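You operate a simulated robot arm through the tools that you are given. There is no shell and no other tool.

You are at the controls of a simulated robot arm. One attempt, no reset.

## Task
Crimp the ferrule on the yellow hose end and stand it in the green parts tray.
Fine: set the dial to the size on the hose; one stroke only. Set down upright: what you pick out.

Only the result counts: the job must be done as asked and must still hold three seconds after the hand-in. Knocking over, shifting, dropping, spilling or breaking anything else fails it.

## Robot
A 7-joint arm with a two-finger parallel gripper, fixed in place. Base frame: the origin is at the foot of the arm, x ahead of it, y to its left, z up; the work surface is at about z = 860. Lengths are in mm, angles in rad, forces in N, time in s.
With the tool pointing down near the work surface it reaches from about 280 to 720 mm from the base axis. Its first joint turns from -2.496 to 2.496 rad. Payload 3 kg.
The tool frame sits at the grasp point between the pads (the TCP): z along the fingers, y along the line on which they close. The tips reach 30 mm beyond it. The gripper opens to 94 mm. The fingers are 28 mm wide and 10 mm thick; the gripper's body (50 by 96 mm) begins 55 mm behind the TCP.
Orientation is that of the tool frame in the base frame, as [roll, pitch, yaw] about the fixed x, y, z axes, in that order (R = Rz(yaw) Ry(pitch) Rx(roll)). With the fingers straight down and closing along the base's y, the tool's x points along the base's -x, its y along +y and its z along -z.

## Interface
- The arm moves only by the tool play_rows. Its argument "rows" is a list of rows, each an object (a shift or turn left out is 0, a gripper value left out holds the last) with "claw": the opening, from 0 (shut) to 1 (fully open); "slide": the shift along the tool's x, y, z in units of 20 mm (1.0 is 20 mm), a list of three; "dr": the turn, a rotation vector about the tool's x, y, z in units of 5 degrees (1.0 is 5 degrees), a list of three. In form: [{"claw": claw, "slide": [tx, ty, tz], "dr": [wx, wy, wz]}, ...]. A call has 1 to 20 rows; each row shifts and turns the commanded pose from where the row before left it, along the tool's axes as they then stand. A call with a number of a shift or a turn outside -1 to 1 is refused whole. A row lasts 0.2 s, in which the tool goes at most 50 mm and 0.15 rad; a call with a longer step from one row to the next is refused whole, and so is a gripper value outside its range. Where a pose cannot be reached the arm comes as near as it can. A force on the tool above 50 N (or 10 N above the force at the start of the call, whichever is more), or a blocked arm, ends the call early, and 0.2 s more pass. The fingers move at their own pace (about 45 mm/s each) and stop on an object; they squeeze with about 44 N. The grip force told is the motor's: it shows also when the fingers shut on nothing. Time passes only in rows, and 0.2 s behind the last, so rows that do not move let the fingers close. The reply holds the time, the measured pose of the TCP, the force on the tool along the base axes, the opening and the grip force, in the units named above and with some noise, with the torque about the TCP (base axes, N m) and any sound that the robot's microphone picked up.
- Cameras (640 x 400 px; columns grow to the right, rows downward): "scene" is fixed at [49.7, -499.8, 1647.7]; the picture's right is [0.54, -0.84, 0.00], its down [-0.53, -0.34, -0.78] and it looks along [0.65, 0.42, -0.63] (base axes); focal length 328 px, centre (320, 200). "wrist" rides on the gripper at [76, 14, -103] in the tool frame; the picture's right is [-0.18, 0.98, 0.00], its down [-0.75, -0.14, -0.64] and it looks along [-0.63, -0.12, 0.77] (tool axes); focal length 243 px, centre (320, 200). There is no depth. A picture from a camera that has moved, and an enlarged one, comes with that camera's place and axes in the base frame and with its lens.
- camera(camera): a new picture of that camera. The clock stands still meanwhile.
- move_column(by): slides the trunk up (or, below 0, down) by that many mm; the arm rides with it, the base frame stays. It gives what a move gives, with no picture.
- enlarge(camera, box): a new picture of the part [left, top, right, bottom] of that camera's present view, enlarged. The clock stands still meanwhile.
- job_done(): hands the job in; it is judged then, once.

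Places have to be worked out from the pictures, the camera data and where the tool is seen. Open the gripper and draw the arm clear of the work before you hand the job in, unless the task says otherwise.

The tools are called after "Request:" as name(argument=value, ...) on one line, values as JSON. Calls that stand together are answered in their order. play_rows: Moves the arm, as the interface text tells. Its arguments: {"type":"object","properties":{"rows":{"type":"array","items":{"type":"object","properties":{"claw":{"type":"number"},"slide":{"type":"array","items":{"type":"number"}},"dr":{"type":"array","items":{"type":"number"}}}}}},"required":["rows"]} The other tools are called the same way: move_column (by) slides the trunk up or down; camera (camera) takes a picture; enlarge (camera, box) takes an enlarged picture of a part of a camera's view; job_done () hands the job in.

At the start:

```text
t: 0.0
position: [565.0, 69.3, 1225.5]
tcp_rot: [-3.14, 0.0, 3.14]
ft_force: [-0.1, -0.8, 0.4]
moment: [0.02, -0.03, -0.01]
grip_width: 93.8
grasp_force: 0.1
trunk travel left (down, up): [-325.0, 65.0]
```

scene: 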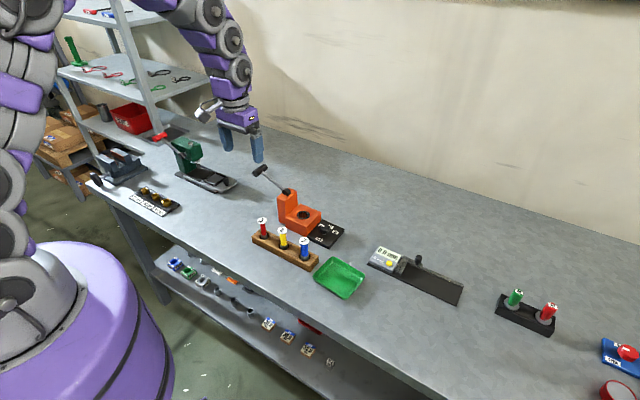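
wrist: 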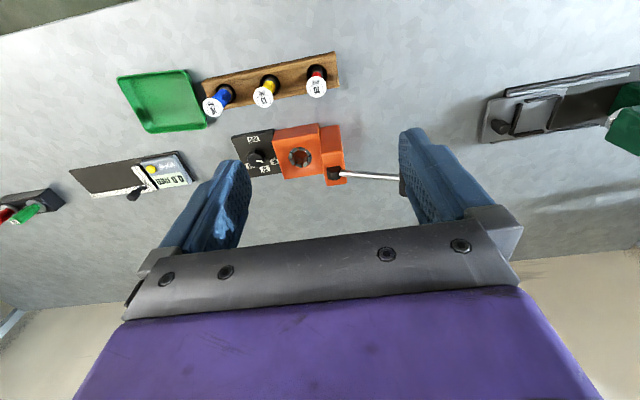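

I start by looking closely at the crimper, the hose rack, the dial and the tray before moving anything.

Request:
enlarge(camera="scene", box=[230, 150, 390, 310])

Request:
enlarge(camera="wrist", box=[190, 40, 420, 200])

Request:
enlarge(camera="wrist", box=[220, 110, 360, 200])

```text
2.50 times, centred on (310, 230) of scene
camera zoom: at [49.7, -499.8, 1647.7], right [0.54, -0.84, 0.0], down [-0.53, -0.34, -0.78], along [0.65, 0.42, -0.63], focal length 819 px, centre (345, 125)
```

zoom: 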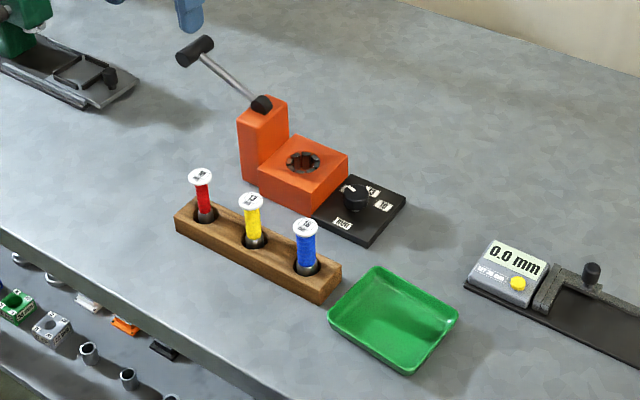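

```text
2.50 times, centred on (305, 120) of wrist
camera zoom: at [488.0, 83.1, 1327.5], right [0.18, 0.98, 0.0], down [0.75, -0.14, 0.64], along [0.63, -0.12, -0.77], focal length 606 px, centre (358, 400)
```

zoom: 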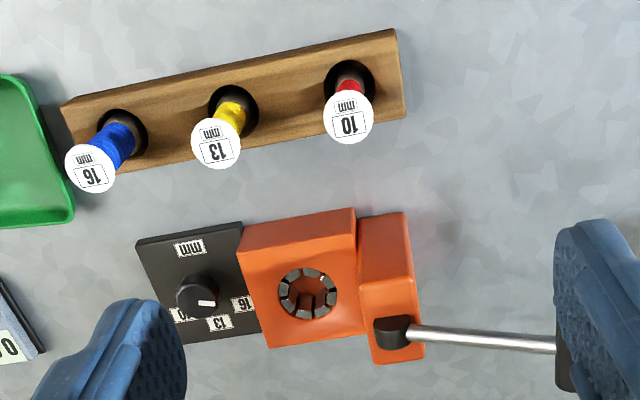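

```text
4.44 times, centred on (290, 155) of wrist
camera zoom: at [488.0, 83.1, 1327.5], right [0.18, 0.98, 0.0], down [0.75, -0.14, 0.64], along [0.63, -0.12, -0.77], focal length 1078 px, centre (453, 400)
```

zoom: 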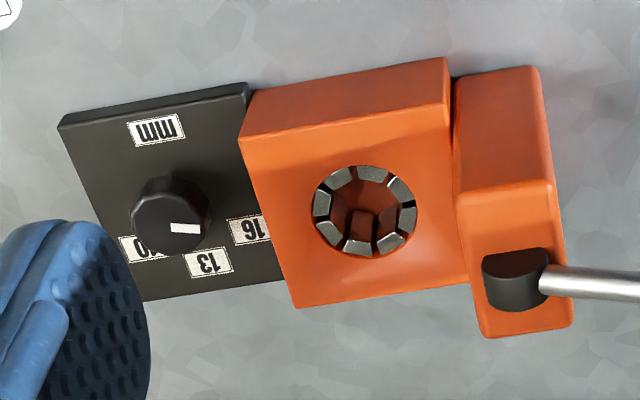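

The yellow hose carries "13 mm", and the dial has marks 10/13/16 with the pointer apparently not at 13. I judge the die at about (717, 0, 908), the knob at (710, -89, 893), the lever pivot at (718, 65, 979) with its handle end near (705, 161, 1040), and the yellow hose top at (584, -19, 954). I move to a hover above the crimper's front for a better look.

Request:
play_rows(rows=[{"claw": 1, "slide": [-0.5, -0.8, 0.8]}, {"slide": [-0.5, -0.8, 0.8]}, {"slide": [-0.5, -0.8, 0.8]}, {"slide": [-0.5, -0.8, 0.8]}, {"slide": [-0.5, -0.8, 0.8]}, {"slide": [-0.5, -0.8, 0.8]}, {"slide": [-0.5, -0.8, 0.8]}])

Request:
camera(camera="wrist")

Request:
camera(camera="scene")

```text
t: 1.6
position: [633.9, -45.0, 1114.2]
tcp_rot: [-3.141, 0.0, 3.141]
ft_force: [0.4, 0.8, -0.5]
moment: [0.0, 0.0, -0.01]
grip_width: 93.6
grasp_force: 0.1
trunk travel left (down, up): [-325.0, 65.0]
```

```text
taken
camera wrist: at [557.3, -31.1, 1216.0], right [0.18, 0.98, 0.0], down [0.75, -0.14, 0.64], along [0.63, -0.12, -0.77], focal length 243 px, centre (320, 200)
```

wrist: 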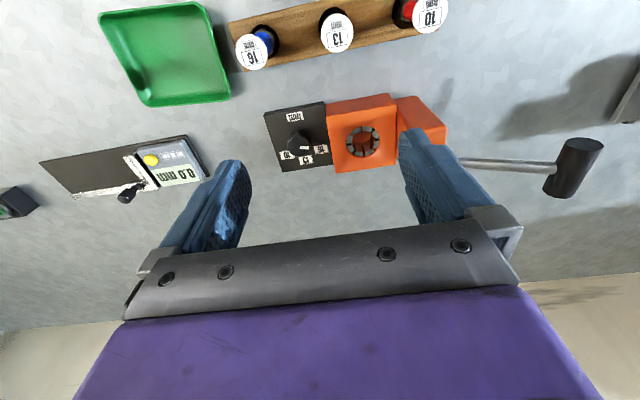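

```text
taken
```

scene: 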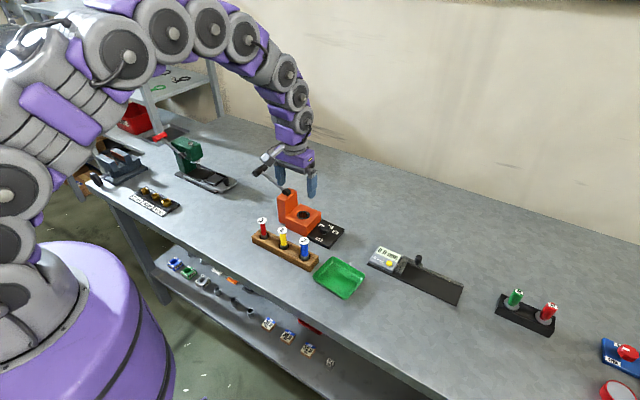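

Request:
enlarge(camera="wrist", box=[255, 85, 415, 185])

Request:
enlarge(camera="wrist", box=[270, 100, 340, 175])

Request:
enlarge(camera="wrist", box=[220, 0, 460, 90])

Request:
enlarge(camera="wrist", box=[450, 120, 620, 210])

```text
4.00 times, centred on (335, 135) of wrist
camera zoom: at [557.3, -31.1, 1216.0], right [0.18, 0.98, 0.0], down [0.75, -0.14, 0.64], along [0.63, -0.12, -0.77], focal length 970 px, centre (260, 460)
```

zoom: 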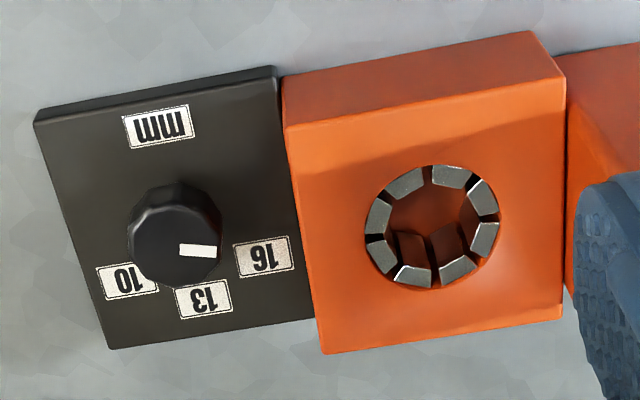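

```text
5.33 times, centred on (305, 138) of wrist
camera zoom: at [557.3, -31.1, 1216.0], right [0.18, 0.98, 0.0], down [0.75, -0.14, 0.64], along [0.63, -0.12, -0.77], focal length 1294 px, centre (400, 533)
```

zoom: 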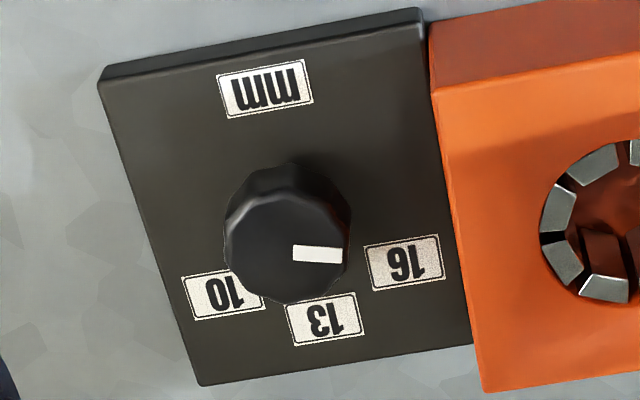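

```text
2.67 times, centred on (340, 45) of wrist
camera zoom: at [557.3, -31.1, 1216.0], right [0.18, 0.98, 0.0], down [0.75, -0.14, 0.64], along [0.63, -0.12, -0.77], focal length 647 px, centre (267, 613)
```

zoom: 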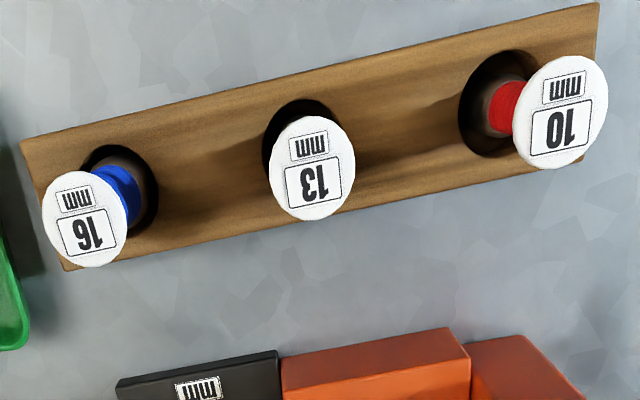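

```text
3.76 times, centred on (535, 165) of wrist
camera zoom: at [557.3, -31.1, 1216.0], right [0.18, 0.98, 0.0], down [0.75, -0.14, 0.64], along [0.63, -0.12, -0.77], focal length 913 px, centre (-489, 332)
```

zoom: 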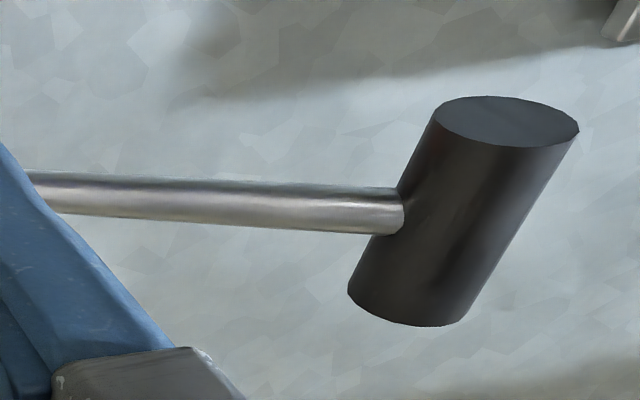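

The dial plate is roughly axis-aligned: 13 lies straight ahead (+x) of the knob, and the pointer appears at about 75° toward +y (past 16). I move to a hover over the knob at about (716, -92, 990), which also tests the reach there.

Request:
play_rows(rows=[{"slide": [-0.59, -0.34, 0.89]}, {"slide": [-0.59, -0.34, 0.89]}, {"slide": [-0.59, -0.34, 0.89]}, {"slide": [-0.59, -0.34, 0.89]}, {"slide": [-0.59, -0.34, 0.89]}, {"slide": [-0.59, -0.34, 0.89]}, {"slide": [-0.59, -0.34, 0.89]}, {}])

Request:
camera(camera="wrist")

Request:
camera(camera="scene")

```text
t: 3.4
position: [713.7, -92.2, 990.1]
tcp_rot: [-3.142, 0.002, 3.141]
ft_force: [0.9, 0.1, 0.4]
moment: [0.01, 0.02, 0.0]
grip_width: 94.0
grasp_force: 0.0
trunk travel left (down, up): [-325.0, 65.0]
```

```text
taken
camera wrist: at [637.5, -78.2, 1091.2], right [0.18, 0.98, 0.0], down [0.75, -0.14, 0.64], along [0.63, -0.12, -0.77], focal length 243 px, centre (320, 200)
```

wrist: 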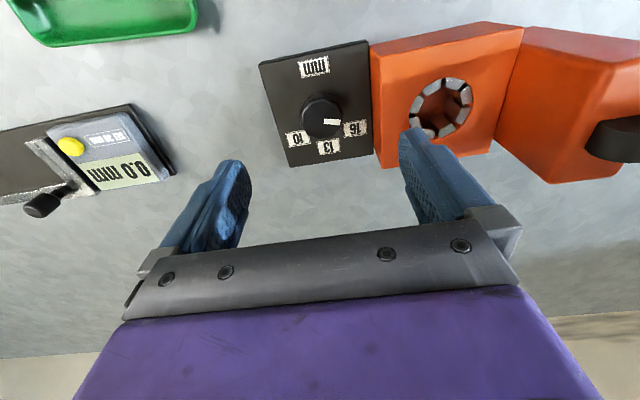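

```text
taken
```

scene: 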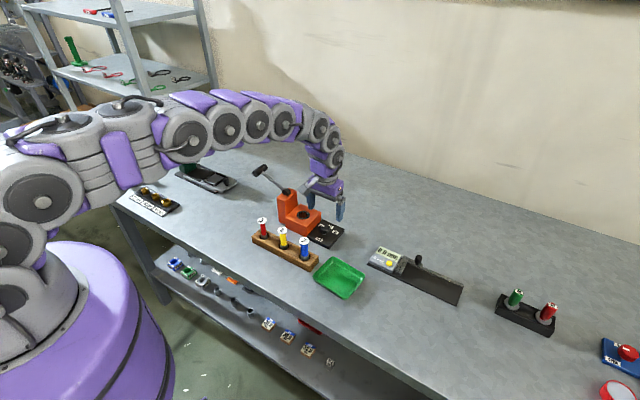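

The arm reaches x≈714 at this height, a few mm short of what I commanded. I enlarge the view for exact knob, pointer and label positions.

Request:
enlarge(camera="wrist", box=[250, 30, 410, 180])

Request:
enlarge(camera="wrist", box=[270, 80, 382, 165])

Request:
enlarge(camera="scene", box=[250, 150, 380, 260])

```text
2.67 times, centred on (330, 105) of wrist
camera zoom: at [637.5, -78.2, 1091.2], right [0.18, 0.98, 0.0], down [0.75, -0.14, 0.64], along [0.63, -0.12, -0.77], focal length 647 px, centre (293, 453)
```

zoom: 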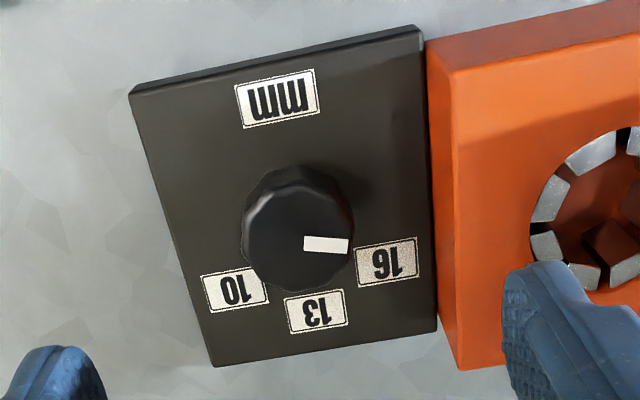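

```text
4.71 times, centred on (326, 122) of wrist
camera zoom: at [637.5, -78.2, 1091.2], right [0.18, 0.98, 0.0], down [0.75, -0.14, 0.64], along [0.63, -0.12, -0.77], focal length 1142 px, centre (292, 565)
```

zoom: 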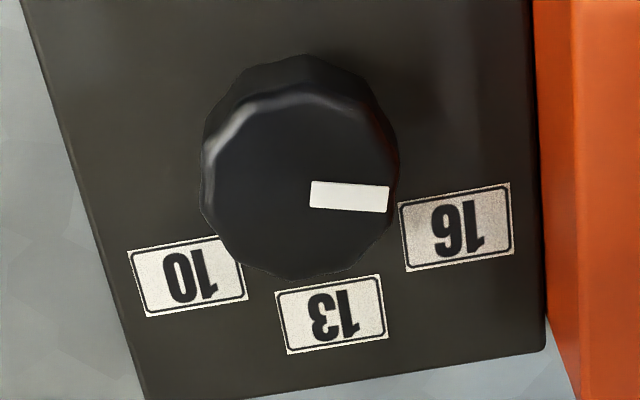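

```text
3.64 times, centred on (315, 205) of scene
camera zoom: at [49.7, -499.8, 1647.7], right [0.54, -0.84, 0.0], down [-0.53, -0.34, -0.78], along [0.65, 0.42, -0.63], focal length 1191 px, centre (338, 182)
```

zoom: 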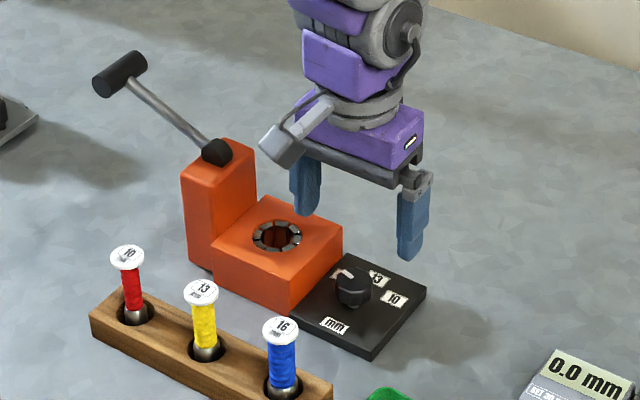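

Knob centre works out to about (716.5, -91.7), top near z 889, pointer about 75° from +x toward +y, and the 13 mark at 0° (+x). I narrow the gripper a bit and nudge outward to see whether the reach is limited here.

Request:
play_rows(rows=[{"claw": 0.62, "slide": [-0.15, 0, 0]}, {}, {}])

```text
t: 4.2
position: [717.3, -91.6, 990.5]
tcp_rot: [-3.141, 0.001, 3.141]
ft_force: [0.1, -0.8, -0.2]
moment: [0.01, 0.01, 0.0]
grip_width: 58.3
grasp_force: 0.1
trunk travel left (down, up): [-325.0, 65.0]
```

Reach to 717 is fine here. I lower straight down to about z=928, tips still just above the knob, and look again.

Request:
play_rows(rows=[{"slide": [0, 0, 0.8]}, {"slide": [0, 0, 0.8]}, {"slide": [0, 0, 0.8]}, {"slide": [0, 0, 0.7]}, {}])

Request:
camera(camera="wrist")

Request:
enlarge(camera="scene", box=[280, 180, 380, 260])

```text
t: 5.4
position: [717.3, -92.1, 927.5]
tcp_rot: [3.141, 0.002, 3.14]
ft_force: [0.7, 0.1, 0.7]
moment: [0.01, 0.04, -0.01]
grip_width: 58.4
grasp_force: 0.0
trunk travel left (down, up): [-325.0, 65.0]
```

```text
taken
camera wrist: at [641.3, -78.2, 1029.0], right [0.18, 0.98, 0.0], down [0.75, -0.14, 0.64], along [0.63, -0.12, -0.77], focal length 243 px, centre (320, 200)
```

wrist: 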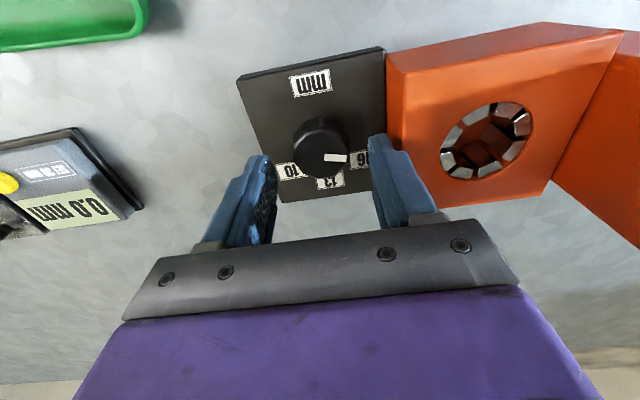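

```text
5.00 times, centred on (330, 220) of scene
camera zoom: at [49.7, -499.8, 1647.7], right [0.54, -0.84, 0.0], down [-0.53, -0.34, -0.78], along [0.65, 0.42, -0.63], focal length 1637 px, centre (270, 100)
```

zoom: 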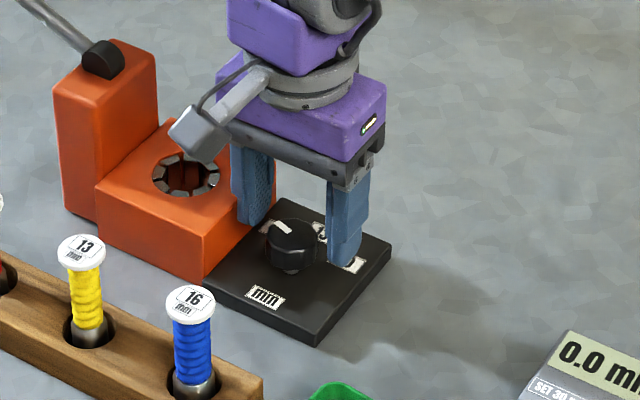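

Request:
enlarge(camera="wrist", box=[235, 90, 411, 200])

Request:
enlarge(camera="wrist", box=[420, 85, 548, 195])

```text
3.64 times, centred on (323, 145) of wrist
camera zoom: at [641.3, -78.2, 1029.0], right [0.18, 0.98, 0.0], down [0.75, -0.14, 0.64], along [0.63, -0.12, -0.77], focal length 882 px, centre (309, 400)
```

zoom: 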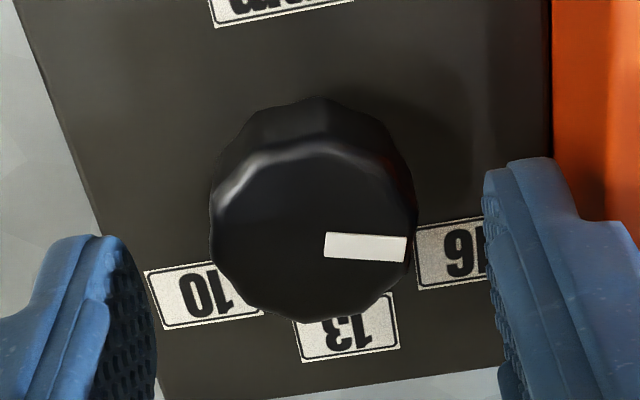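

```text
3.64 times, centred on (484, 140) of wrist
camera zoom: at [641.3, -78.2, 1029.0], right [0.18, 0.98, 0.0], down [0.75, -0.14, 0.64], along [0.63, -0.12, -0.77], focal length 882 px, centre (-276, 418)
```

zoom: 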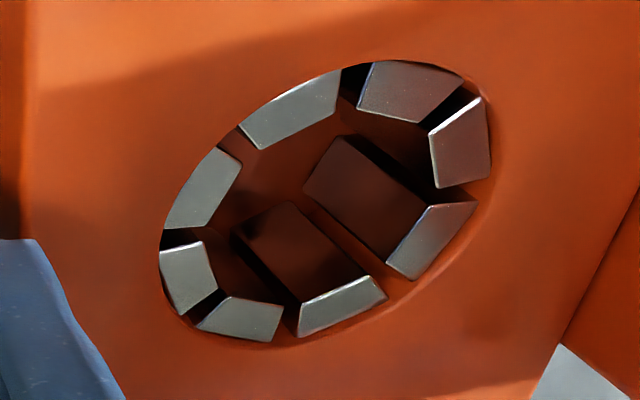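

The closer look shows the knob cap is taller than I thought: top near z≈903, on a narrower stem, centre about (711.5, -91). The labels sit at ±45° around +x and the pointer at about +75°. I centre the tool over it and pre-rotate -40° so the +75° turn stays within a comfortable wrist range.

Request:
play_rows(rows=[{"claw": 0.55, "slide": [0.15, 0.04, 0]}, {"slide": [0.14, 0, 0]}, {"dr": [0, 0, -1]}, {"dr": [0, 0, -1]}, {"dr": [0, 0, -1]}, {"dr": [0, 0, -1]}, {"dr": [0, 0, -1]}, {"dr": [0, 0, -1]}, {"dr": [0, 0, -1]}, {"dr": [0, 0, -1]}, {}])

Request:
camera(camera="wrist")

Request:
enlarge(camera="scene", box=[280, 180, 380, 260])

```text
t: 7.8
position: [713.1, -90.0, 928.2]
tcp_rot: [3.14, 0.001, -2.445]
ft_force: [0.0, 1.1, -0.2]
moment: [0.02, 0.03, 0.01]
grip_width: 51.6
grasp_force: 0.0
trunk travel left (down, up): [-325.0, 65.0]
```

```text
taken
camera wrist: at [644.4, -129.4, 1029.6], right [-0.49, 0.87, 0.0], down [0.67, 0.38, 0.64], along [0.56, 0.32, -0.77], focal length 243 px, centre (320, 200)
```

wrist: 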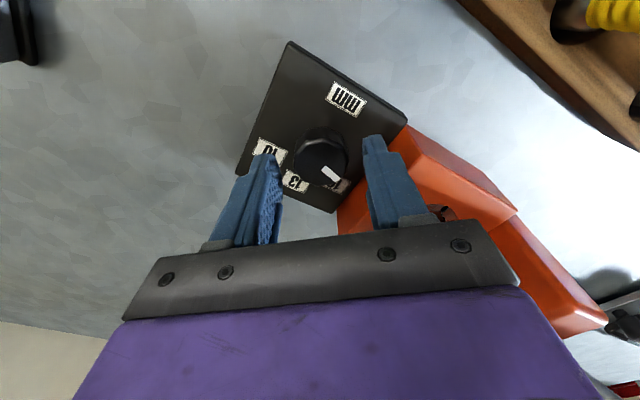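

```text
5.00 times, centred on (330, 220) of scene
camera zoom: at [49.7, -499.8, 1647.7], right [0.54, -0.84, 0.0], down [-0.53, -0.34, -0.78], along [0.65, 0.42, -0.63], focal length 1637 px, centre (270, 100)
```

zoom: 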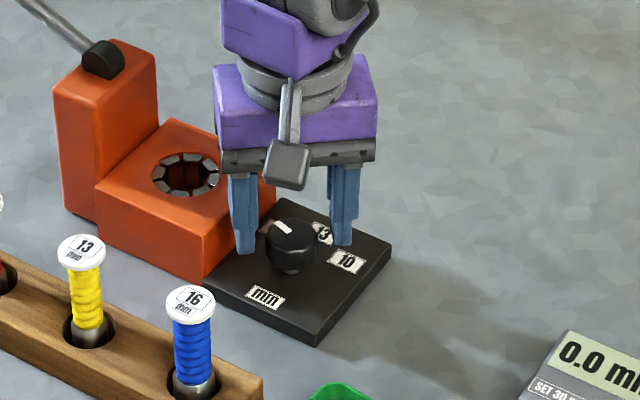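

Request:
enlarge(camera="wrist", box=[240, 100, 416, 210])

```text
3.64 times, centred on (328, 155) of wrist
camera zoom: at [644.4, -129.4, 1029.6], right [-0.49, 0.87, 0.0], down [0.67, 0.38, 0.64], along [0.56, 0.32, -0.77], focal length 882 px, centre (291, 364)
```

zoom: 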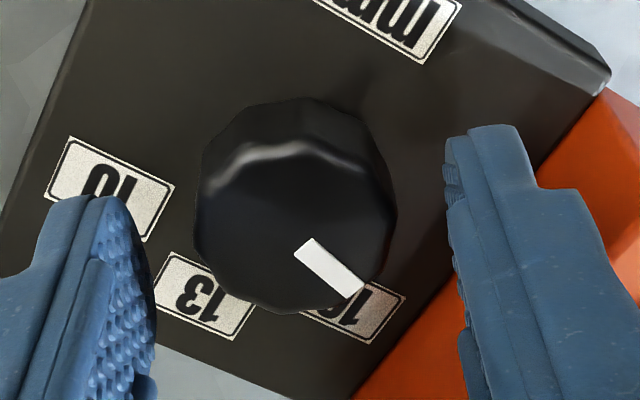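

The knob sits centred between the fingers; centre again about (711, -90.5). I go down 14 mm so the tips wrap the cap, and close on it.

Request:
play_rows(rows=[{"slide": [0.08, 0.02, 0.35]}, {"slide": [0, 0, 0.35]}, {}, {"claw": 0.3}, {}, {}, {}])

Request:
camera(camera="wrist")

```text
t: 9.4
position: [711.2, -91.0, 914.3]
tcp_rot: [3.14, 0.002, -2.442]
ft_force: [-1.0, 1.3, 2.3]
moment: [0.15, 0.19, 0.03]
grip_width: 33.0
grasp_force: 45.2
trunk travel left (down, up): [-325.0, 65.0]
```

```text
taken
camera wrist: at [642.9, -129.9, 1015.7], right [-0.49, 0.87, 0.0], down [0.67, 0.38, 0.64], along [0.56, 0.32, -0.77], focal length 243 px, centre (320, 200)
```

wrist: 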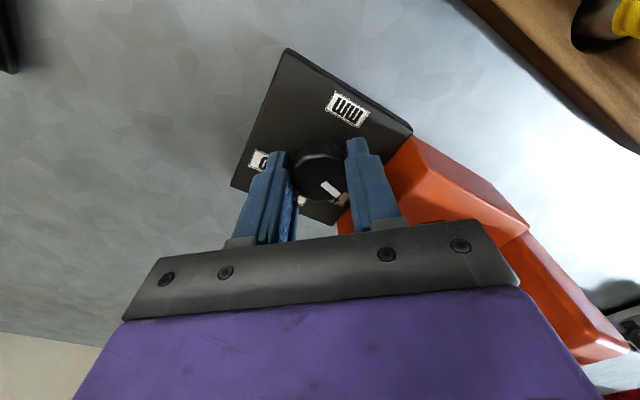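

The knob is held (33 mm, 45 N) with low side force. I turn it clockwise (seen from above) 60° first, then check the pointer.

Request:
play_rows(rows=[{"dr": [0, 0, 1]}, {"dr": [0, 0, 1]}, {"dr": [0, 0, 1]}, {"dr": [0, 0, 1]}, {"dr": [0, 0, 1]}, {"dr": [0, 0, 1]}, {"dr": [0, 0, 1]}, {"dr": [0, 0, 1]}, {"dr": [0, 0, 1]}, {"dr": [0, 0, 1]}, {"dr": [0, 0, 1]}, {"dr": [0, 0, 1]}, {}])

Request:
camera(camera="wrist")

Request:
enlarge(camera="wrist", box=[240, 100, 416, 210])

Request:
enlarge(camera="scene", box=[280, 180, 380, 260])

```text
t: 12.2
position: [711.4, -89.9, 915.5]
tcp_rot: [3.141, 0.0, 2.791]
ft_force: [-12.1, 6.7, -3.8]
moment: [0.55, 1.03, -0.01]
grip_width: 33.3
grasp_force: 45.2
trunk travel left (down, up): [-325.0, 65.0]
```

```text
taken
camera wrist: at [643.7, -50.7, 1015.8], right [0.51, 0.86, 0.0], down [0.66, -0.39, 0.64], along [0.55, -0.33, -0.77], focal length 243 px, centre (320, 200)
```

wrist: 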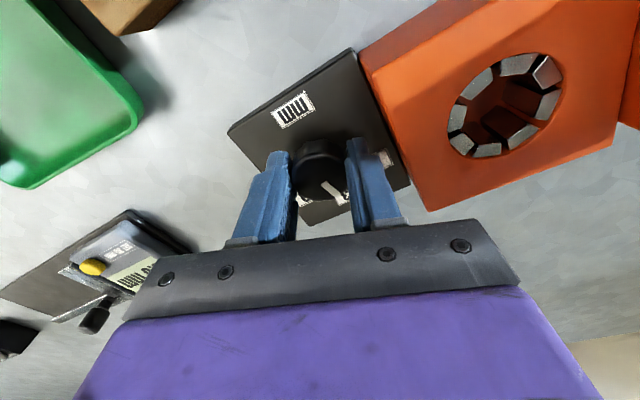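

```text
3.64 times, centred on (328, 155) of wrist
camera zoom: at [643.7, -50.7, 1015.8], right [0.51, 0.86, 0.0], down [0.66, -0.39, 0.64], along [0.55, -0.33, -0.77], focal length 882 px, centre (291, 364)
```

zoom: 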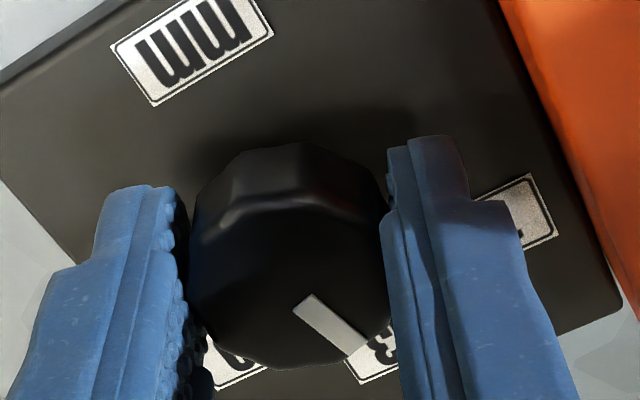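

```text
5.00 times, centred on (330, 220) of scene
camera zoom: at [49.7, -499.8, 1647.7], right [0.54, -0.84, 0.0], down [-0.53, -0.34, -0.78], along [0.65, 0.42, -0.63], focal length 1637 px, centre (270, 100)
```

zoom: 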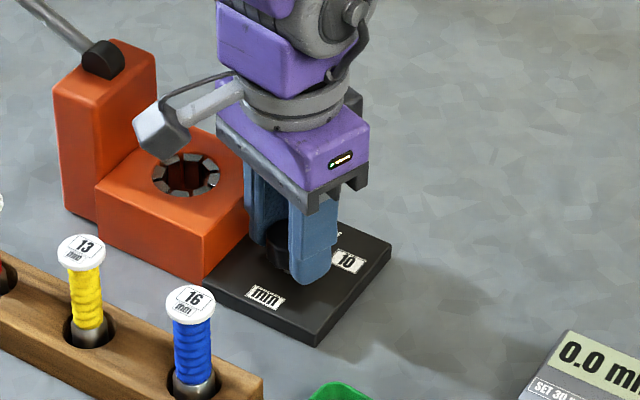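

The knob followed the gripper; the pointer now reads about +11° from the 13 mark's direction. I turn another 11° and recheck.

Request:
play_rows(rows=[{"dr": [0, 0, 0.75]}, {"dr": [0, 0, 0.75]}, {"dr": [0, 0, 0.7]}, {}, {}])

Request:
enlarge(camera="wrist", box=[240, 100, 416, 210])

```text
t: 13.4
position: [710.3, -88.9, 914.8]
tcp_rot: [-3.141, 0.0, 2.601]
ft_force: [-12.2, 9.5, -11.6]
moment: [0.44, 0.56, 0.0]
grip_width: 33.2
grasp_force: 44.6
trunk travel left (down, up): [-325.0, 65.0]
```

```text
3.64 times, centred on (328, 155) of wrist
camera zoom: at [652.5, -38.4, 1015.8], right [0.66, 0.75, 0.0], down [0.57, -0.51, 0.64], along [0.48, -0.43, -0.77], focal length 882 px, centre (291, 364)
```

zoom: 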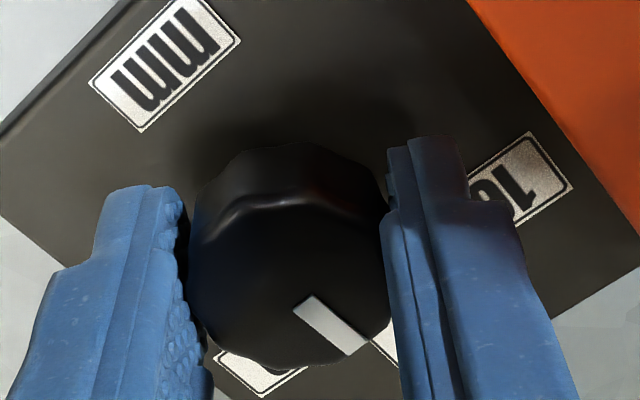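

The pointer now reads about 0°, in line with the 13 mark. I release, rise 60 mm, square the tool up again and verify the dial.

Request:
play_rows(rows=[{"claw": 0.55}, {}, {"slide": [0, 0, -0.3]}, {"slide": [0, 0, -0.9]}, {"slide": [0, 0, -0.9]}, {"slide": [0, 0, -0.9]}, {"dr": [0, 0, -1]}, {"dr": [0, 0, -1]}, {"dr": [0, 0, -1]}, {"dr": [0, 0, -1]}, {"dr": [0, 0, -1]}, {"dr": [0, 0, -1]}, {"dr": [0, 0, -0.2]}, {}])

Request:
camera(camera="wrist")

Request:
enlarge(camera="wrist", box=[250, 70, 426, 180])

Request:
enlarge(camera="scene", box=[280, 180, 380, 260])

```text
t: 16.4
position: [709.6, -91.8, 976.5]
tcp_rot: [3.142, 0.001, -3.141]
ft_force: [-0.1, -0.2, 0.7]
moment: [0.0, -0.01, 0.01]
grip_width: 51.8
grasp_force: 0.0
trunk travel left (down, up): [-325.0, 65.0]
```

```text
taken
camera wrist: at [634.6, -78.2, 1076.2], right [0.18, 0.98, 0.0], down [0.75, -0.14, 0.64], along [0.63, -0.12, -0.77], focal length 243 px, centre (320, 200)
```

wrist: 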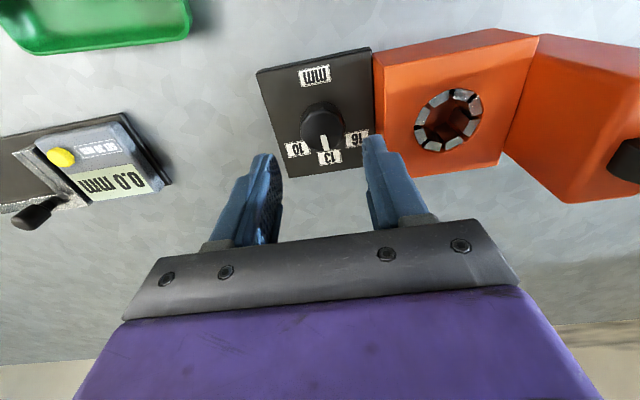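

```text
3.64 times, centred on (338, 125) of wrist
camera zoom: at [634.6, -78.2, 1076.2], right [0.18, 0.98, 0.0], down [0.75, -0.14, 0.64], along [0.63, -0.12, -0.77], focal length 882 px, centre (254, 473)
```

zoom: 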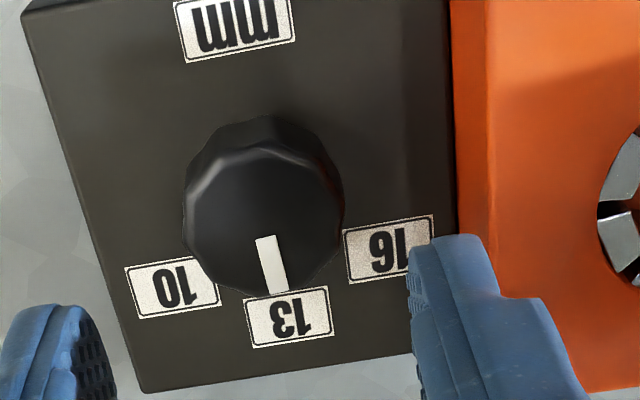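

```text
5.00 times, centred on (330, 220) of scene
camera zoom: at [49.7, -499.8, 1647.7], right [0.54, -0.84, 0.0], down [-0.53, -0.34, -0.78], along [0.65, 0.42, -0.63], focal length 1637 px, centre (270, 100)
```

zoom: 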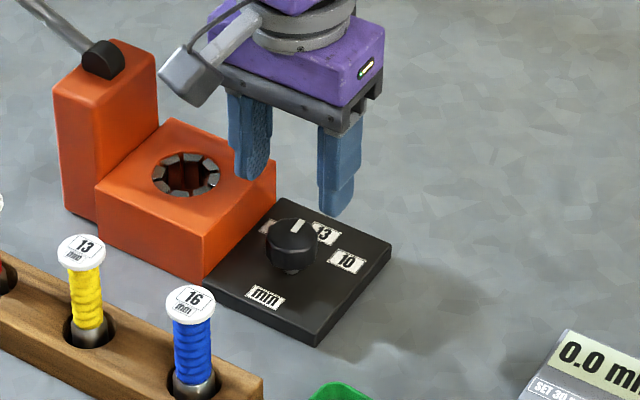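

The pointer lies on the 13 mark (within about 1–2°). Now I rise, go over the yellow hose at about (585, -21), and turn the tool 90° so the fingers close along x – that keeps the gripper body away from the crimper's tower later.

Request:
play_rows(rows=[{"slide": [0, 0, -0.9]}, {"slide": [0, 0, -0.9]}, {"slide": [0, 0, -0.9]}, {"slide": [0, 0, -0.9]}, {"claw": 0.75, "slide": [0.9, 0.5, 0]}, {"slide": [0.9, 0.5, 0]}, {"slide": [0.9, 0.5, 0]}, {"slide": [0.9, 0.5, 0]}, {"slide": [0.9, 0.5, 0]}, {"slide": [0.9, 0.5, 0]}, {"slide": [0.85, 0.5, 0]}, {}])

Request:
play_rows(rows=[{"dr": [0, 0, -1]}, {"dr": [0, 0, -1]}, {"dr": [0, 0, -1]}, {"dr": [0, 0, -1]}, {"dr": [0, 0, -1]}, {"dr": [0, 0, -1]}, {"dr": [0, 0, -1]}, {"dr": [0, 0, -1]}, {"dr": [0, 0, -1]}, {"dr": [0, 0, -1]}, {"dr": [0, 0, -1]}, {"dr": [0, 0, -1]}, {"dr": [0, 0, -1]}, {"dr": [0, 0, -1]}, {"dr": [0, 0, -1]}, {"dr": [0, 0, -1]}, {"dr": [0, 0, -1]}, {"dr": [0, 0, -1]}, {}])

Request:
camera(camera="wrist")

Request:
camera(camera="scene")

```text
t: 19.0
position: [586.0, -21.7, 1045.4]
tcp_rot: [-3.141, 0.0, -3.14]
ft_force: [0.2, -0.2, -0.3]
moment: [0.04, 0.03, 0.02]
grip_width: 70.4
grasp_force: 0.1
trunk travel left (down, up): [-325.0, 65.0]
```

```text
t: 23.0
position: [586.7, -21.9, 1046.3]
tcp_rot: [-3.141, 0.001, -1.569]
ft_force: [0.0, -0.2, -0.2]
moment: [0.02, 0.03, 0.01]
grip_width: 70.5
grasp_force: 0.1
trunk travel left (down, up): [-325.0, 65.0]
```

```text
taken
camera wrist: at [572.0, -97.6, 1147.9], right [-0.98, 0.18, 0.0], down [0.14, 0.75, 0.64], along [0.12, 0.63, -0.77], focal length 243 px, centre (320, 200)
```

wrist: 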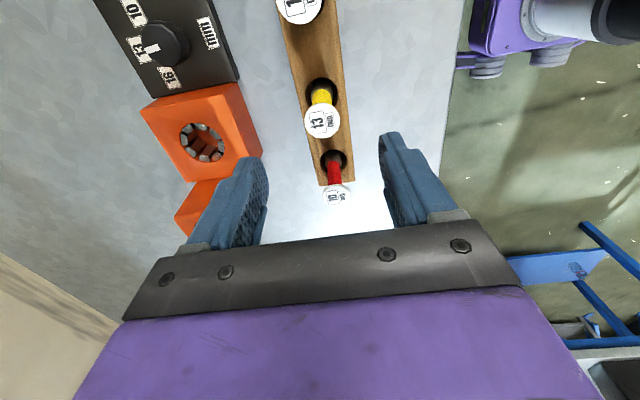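

```text
taken
```

scene: 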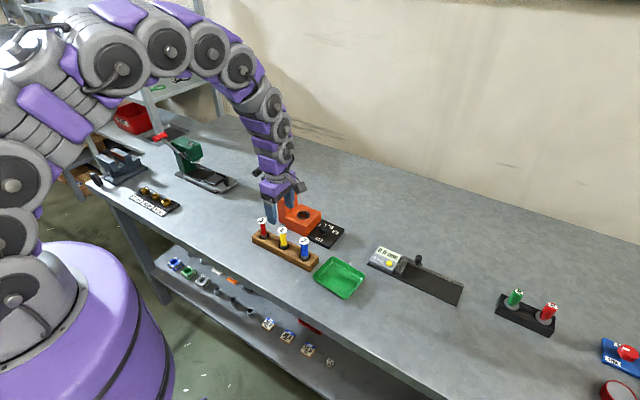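

The tool is squared to close along x with the camera on the -y side. I zoom in on the yellow hose to fix its axis and heights.

Request:
enlarge(camera="wrist", box=[260, 50, 388, 130])

Request:
enlarge(camera="wrist", box=[260, 70, 388, 210])

Request:
enlarge(camera="scene", box=[245, 210, 325, 270])

```text
5.00 times, centred on (324, 90) of wrist
camera zoom: at [572.0, -97.6, 1147.9], right [-0.98, 0.18, 0.0], down [0.14, 0.75, 0.64], along [0.12, 0.63, -0.77], focal length 1213 px, centre (300, 750)
```

zoom: 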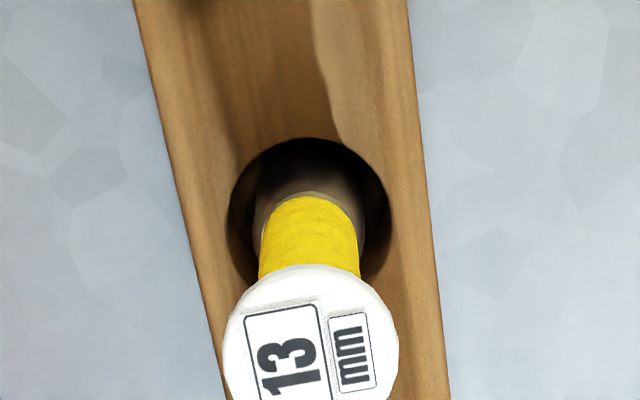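

```text
2.86 times, centred on (324, 140) of wrist
camera zoom: at [572.0, -97.6, 1147.9], right [-0.98, 0.18, 0.0], down [0.14, 0.75, 0.64], along [0.12, 0.63, -0.77], focal length 693 px, centre (309, 371)
```

zoom: 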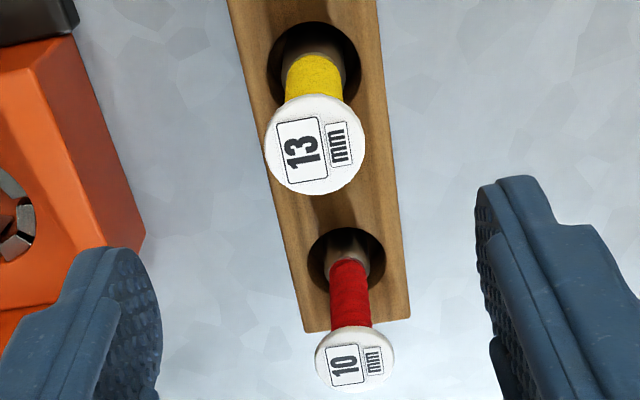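

```text
6.67 times, centred on (285, 240) of scene
camera zoom: at [49.7, -499.8, 1647.7], right [0.54, -0.84, 0.0], down [-0.53, -0.34, -0.78], along [0.65, 0.42, -0.63], focal length 2183 px, centre (553, -67)
```

zoom: 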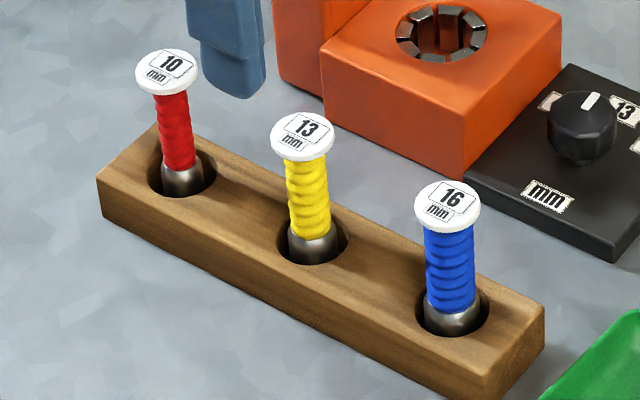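

The hose has a 29 mm cap (top ≈ z 954) over a ~20 mm body, so from above I will grip the cap's rim with the hose hanging straight. I lower to about z=964 with the fingers straddling it and check alignment before closing.

Request:
play_rows(rows=[{"slide": [0, 0.05, 0.8]}, {"slide": [0, 0, 0.8]}, {"slide": [0, 0, 0.8]}, {"slide": [0, 0, 0.8]}, {"slide": [0, 0, 0.9]}, {}])

Request:
camera(camera="wrist")

Request:
enlarge(camera="scene", box=[245, 190, 345, 270])

```text
t: 24.4
position: [586.4, -19.9, 963.2]
tcp_rot: [-3.141, 0.0, -1.573]
ft_force: [-0.1, 0.6, 0.2]
moment: [-0.03, 0.0, 0.0]
grip_width: 70.4
grasp_force: 0.0
trunk travel left (down, up): [-325.0, 65.0]
```

```text
taken
camera wrist: at [571.1, -97.0, 1065.0], right [-0.98, 0.18, 0.0], down [0.14, 0.75, 0.64], along [0.12, 0.63, -0.77], focal length 243 px, centre (320, 200)
```

wrist: 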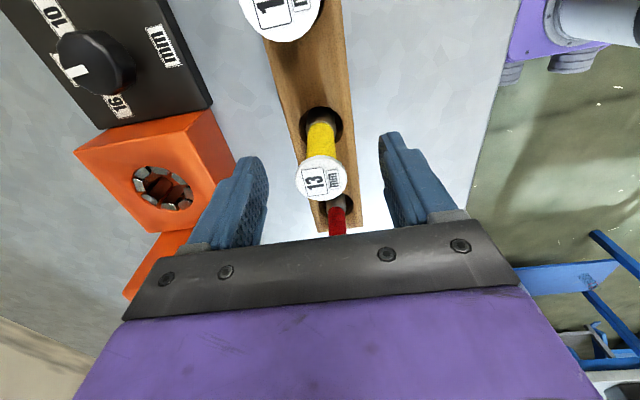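

```text
5.00 times, centred on (295, 230) of scene
camera zoom: at [49.7, -499.8, 1647.7], right [0.54, -0.84, 0.0], down [-0.53, -0.34, -0.78], along [0.65, 0.42, -0.63], focal length 1637 px, centre (445, 50)
```

zoom: 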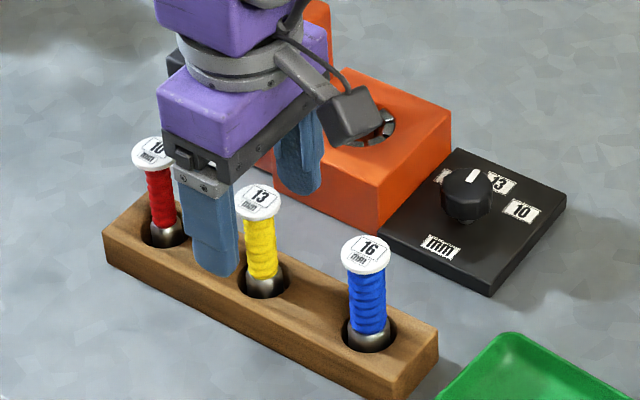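

Cap centre comes out at (584.4, -21.8) against the TCP at about (585, -21), so it is centred. I close on the cap.

Request:
play_rows(rows=[{"claw": 0.2}, {}, {}, {}, {}])

Request:
camera(camera="wrist")

Request:
enlarge(camera="scene", box=[245, 190, 345, 270])

```text
t: 25.6
position: [585.9, -20.8, 964.3]
tcp_rot: [3.14, 0.001, -1.569]
ft_force: [-0.7, -0.3, 0.1]
moment: [0.0, 0.02, 0.02]
grip_width: 19.2
grasp_force: 0.0
trunk travel left (down, up): [-325.0, 65.0]
```

```text
taken
camera wrist: at [571.4, -97.1, 1064.9], right [-0.98, 0.18, 0.0], down [0.14, 0.75, 0.64], along [0.12, 0.63, -0.77], focal length 243 px, centre (320, 200)
```

wrist: 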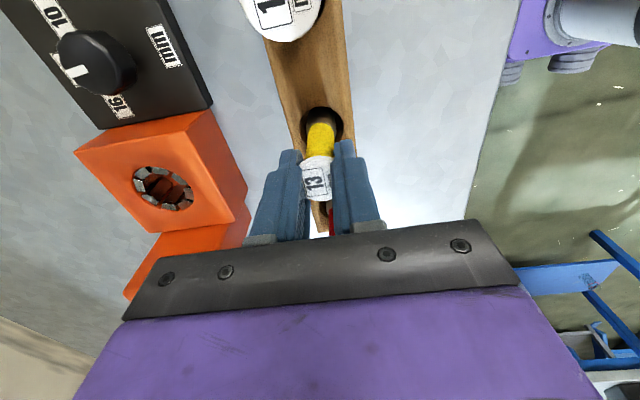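

```text
5.00 times, centred on (295, 230) of scene
camera zoom: at [49.7, -499.8, 1647.7], right [0.54, -0.84, 0.0], down [-0.53, -0.34, -0.78], along [0.65, 0.42, -0.63], focal length 1637 px, centre (445, 50)
```

zoom: 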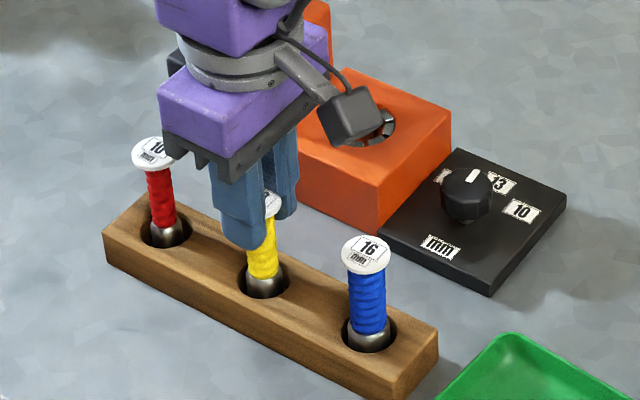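

The fingers reached my 19 mm setting without touching – the cap rim doesn't stop them, so the actual body is narrower. I continue closing.

Request:
play_rows(rows=[{"claw": 0.0}, {}, {}, {}])

Request:
camera(camera="wrist")

Request:
enlarge(camera="scene", box=[245, 190, 345, 270])

```text
t: 26.6
position: [586.7, -20.1, 964.9]
tcp_rot: [3.141, -0.001, -1.571]
ft_force: [-0.3, -0.8, -0.5]
moment: [0.0, 0.02, 0.0]
grip_width: 16.8
grasp_force: 43.8
trunk travel left (down, up): [-325.0, 65.0]
```

```text
taken
camera wrist: at [571.5, -97.1, 1064.9], right [-0.98, 0.18, 0.0], down [0.14, 0.75, 0.64], along [0.12, 0.63, -0.77], focal length 243 px, centre (320, 200)
```

wrist: 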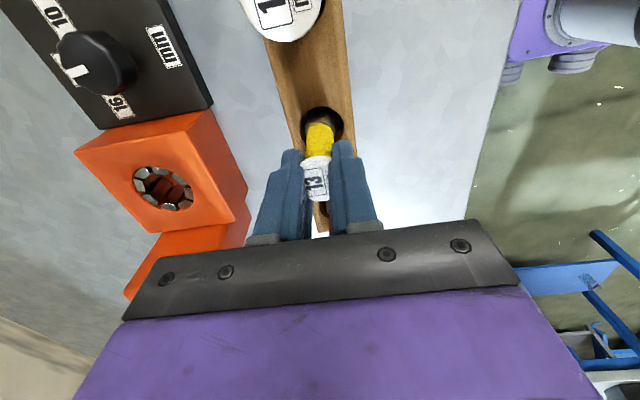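

```text
5.00 times, centred on (295, 230) of scene
camera zoom: at [49.7, -499.8, 1647.7], right [0.54, -0.84, 0.0], down [-0.53, -0.34, -0.78], along [0.65, 0.42, -0.63], focal length 1637 px, centre (445, 50)
```

zoom: 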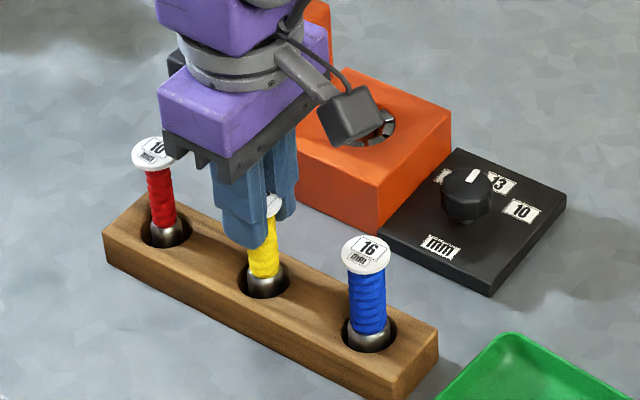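

Now the body is held (16.8 mm, 44 N). I lift it straight out 80 mm, starting gently.

Request:
play_rows(rows=[{"slide": [0, 0, -0.3]}, {"slide": [0, 0, -0.5]}, {"slide": [0, 0, -0.8]}, {"slide": [0, 0, -0.8]}, {"slide": [0, 0, -0.8]}, {"slide": [0, 0, -0.8]}, {}])

Request:
camera(camera="wrist")

Request:
enlarge(camera="scene", box=[235, 170, 345, 270])

```text
t: 28.2
position: [584.0, -21.6, 1045.7]
tcp_rot: [-3.141, -0.001, -1.57]
ft_force: [-0.6, 0.0, -2.3]
moment: [-0.03, -0.01, -0.03]
grip_width: 16.5
grasp_force: 44.0
trunk travel left (down, up): [-325.0, 65.0]
```

```text
taken
camera wrist: at [570.2, -97.7, 1146.0], right [-0.98, 0.18, 0.0], down [0.14, 0.75, 0.64], along [0.12, 0.63, -0.77], focal length 243 px, centre (320, 200)
```

wrist: 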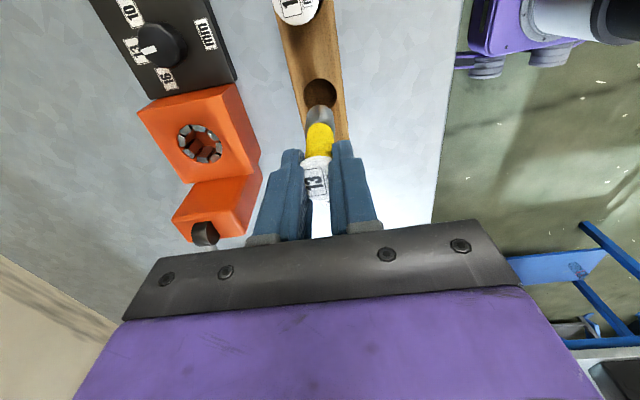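

```text
4.00 times, centred on (290, 220) of scene
camera zoom: at [49.7, -499.8, 1647.7], right [0.54, -0.84, 0.0], down [-0.53, -0.34, -0.78], along [0.65, 0.42, -0.63], focal length 1310 px, centre (440, 120)
```

zoom: 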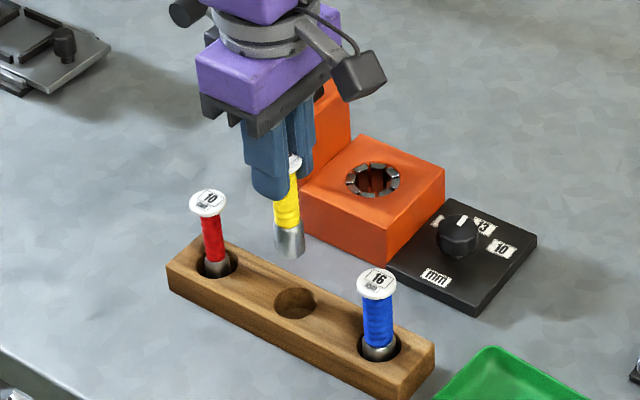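

The hose hangs straight; ferrule bottom is at about z≈947 now and the hose is ~88 mm long. I zoom in on the die to refine its centre and opening.

Request:
enlarge(camera="wrist", box=[130, 80, 274, 220])

Request:
enlarge(camera="scene", box=[275, 190, 339, 240])

Request:
enlarge(camera="wrist", box=[270, 70, 366, 210])

```text
2.86 times, centred on (202, 150) of wrist
camera zoom: at [570.2, -97.7, 1146.0], right [-0.98, 0.18, 0.0], down [0.14, 0.75, 0.64], along [0.12, 0.63, -0.77], focal length 693 px, centre (657, 343)
```

zoom: 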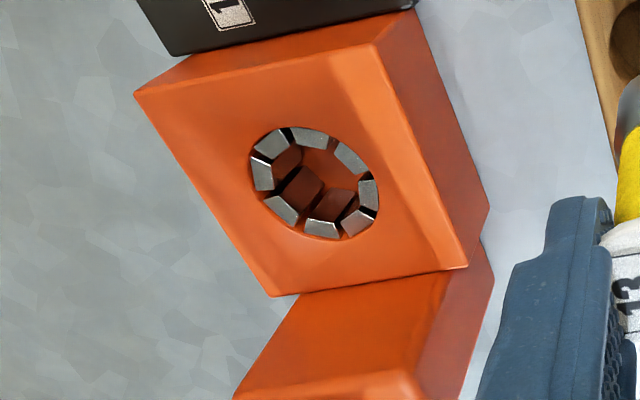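

```text
8.00 times, centred on (307, 215) of scene
camera zoom: at [49.7, -499.8, 1647.7], right [0.54, -0.84, 0.0], down [-0.53, -0.34, -0.78], along [0.65, 0.42, -0.63], focal length 2620 px, centre (424, 80)
```

zoom: 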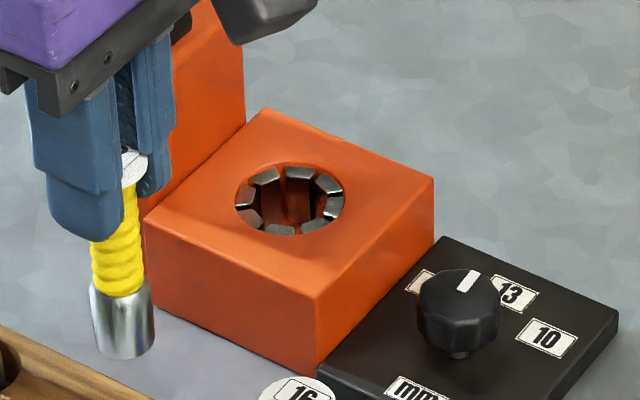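

```text
2.86 times, centred on (318, 140) of wrist
camera zoom: at [570.2, -97.7, 1146.0], right [-0.98, 0.18, 0.0], down [0.14, 0.75, 0.64], along [0.12, 0.63, -0.77], focal length 693 px, centre (326, 371)
```

zoom: 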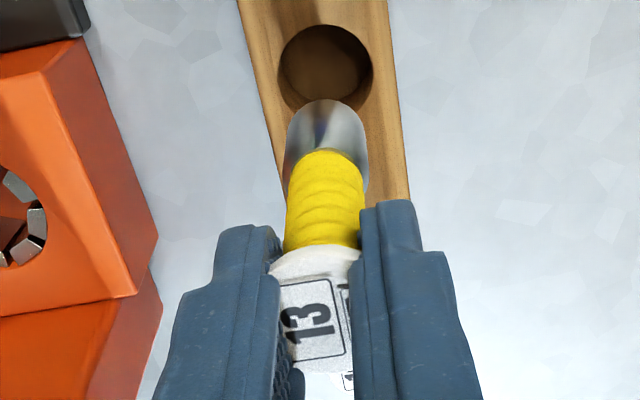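

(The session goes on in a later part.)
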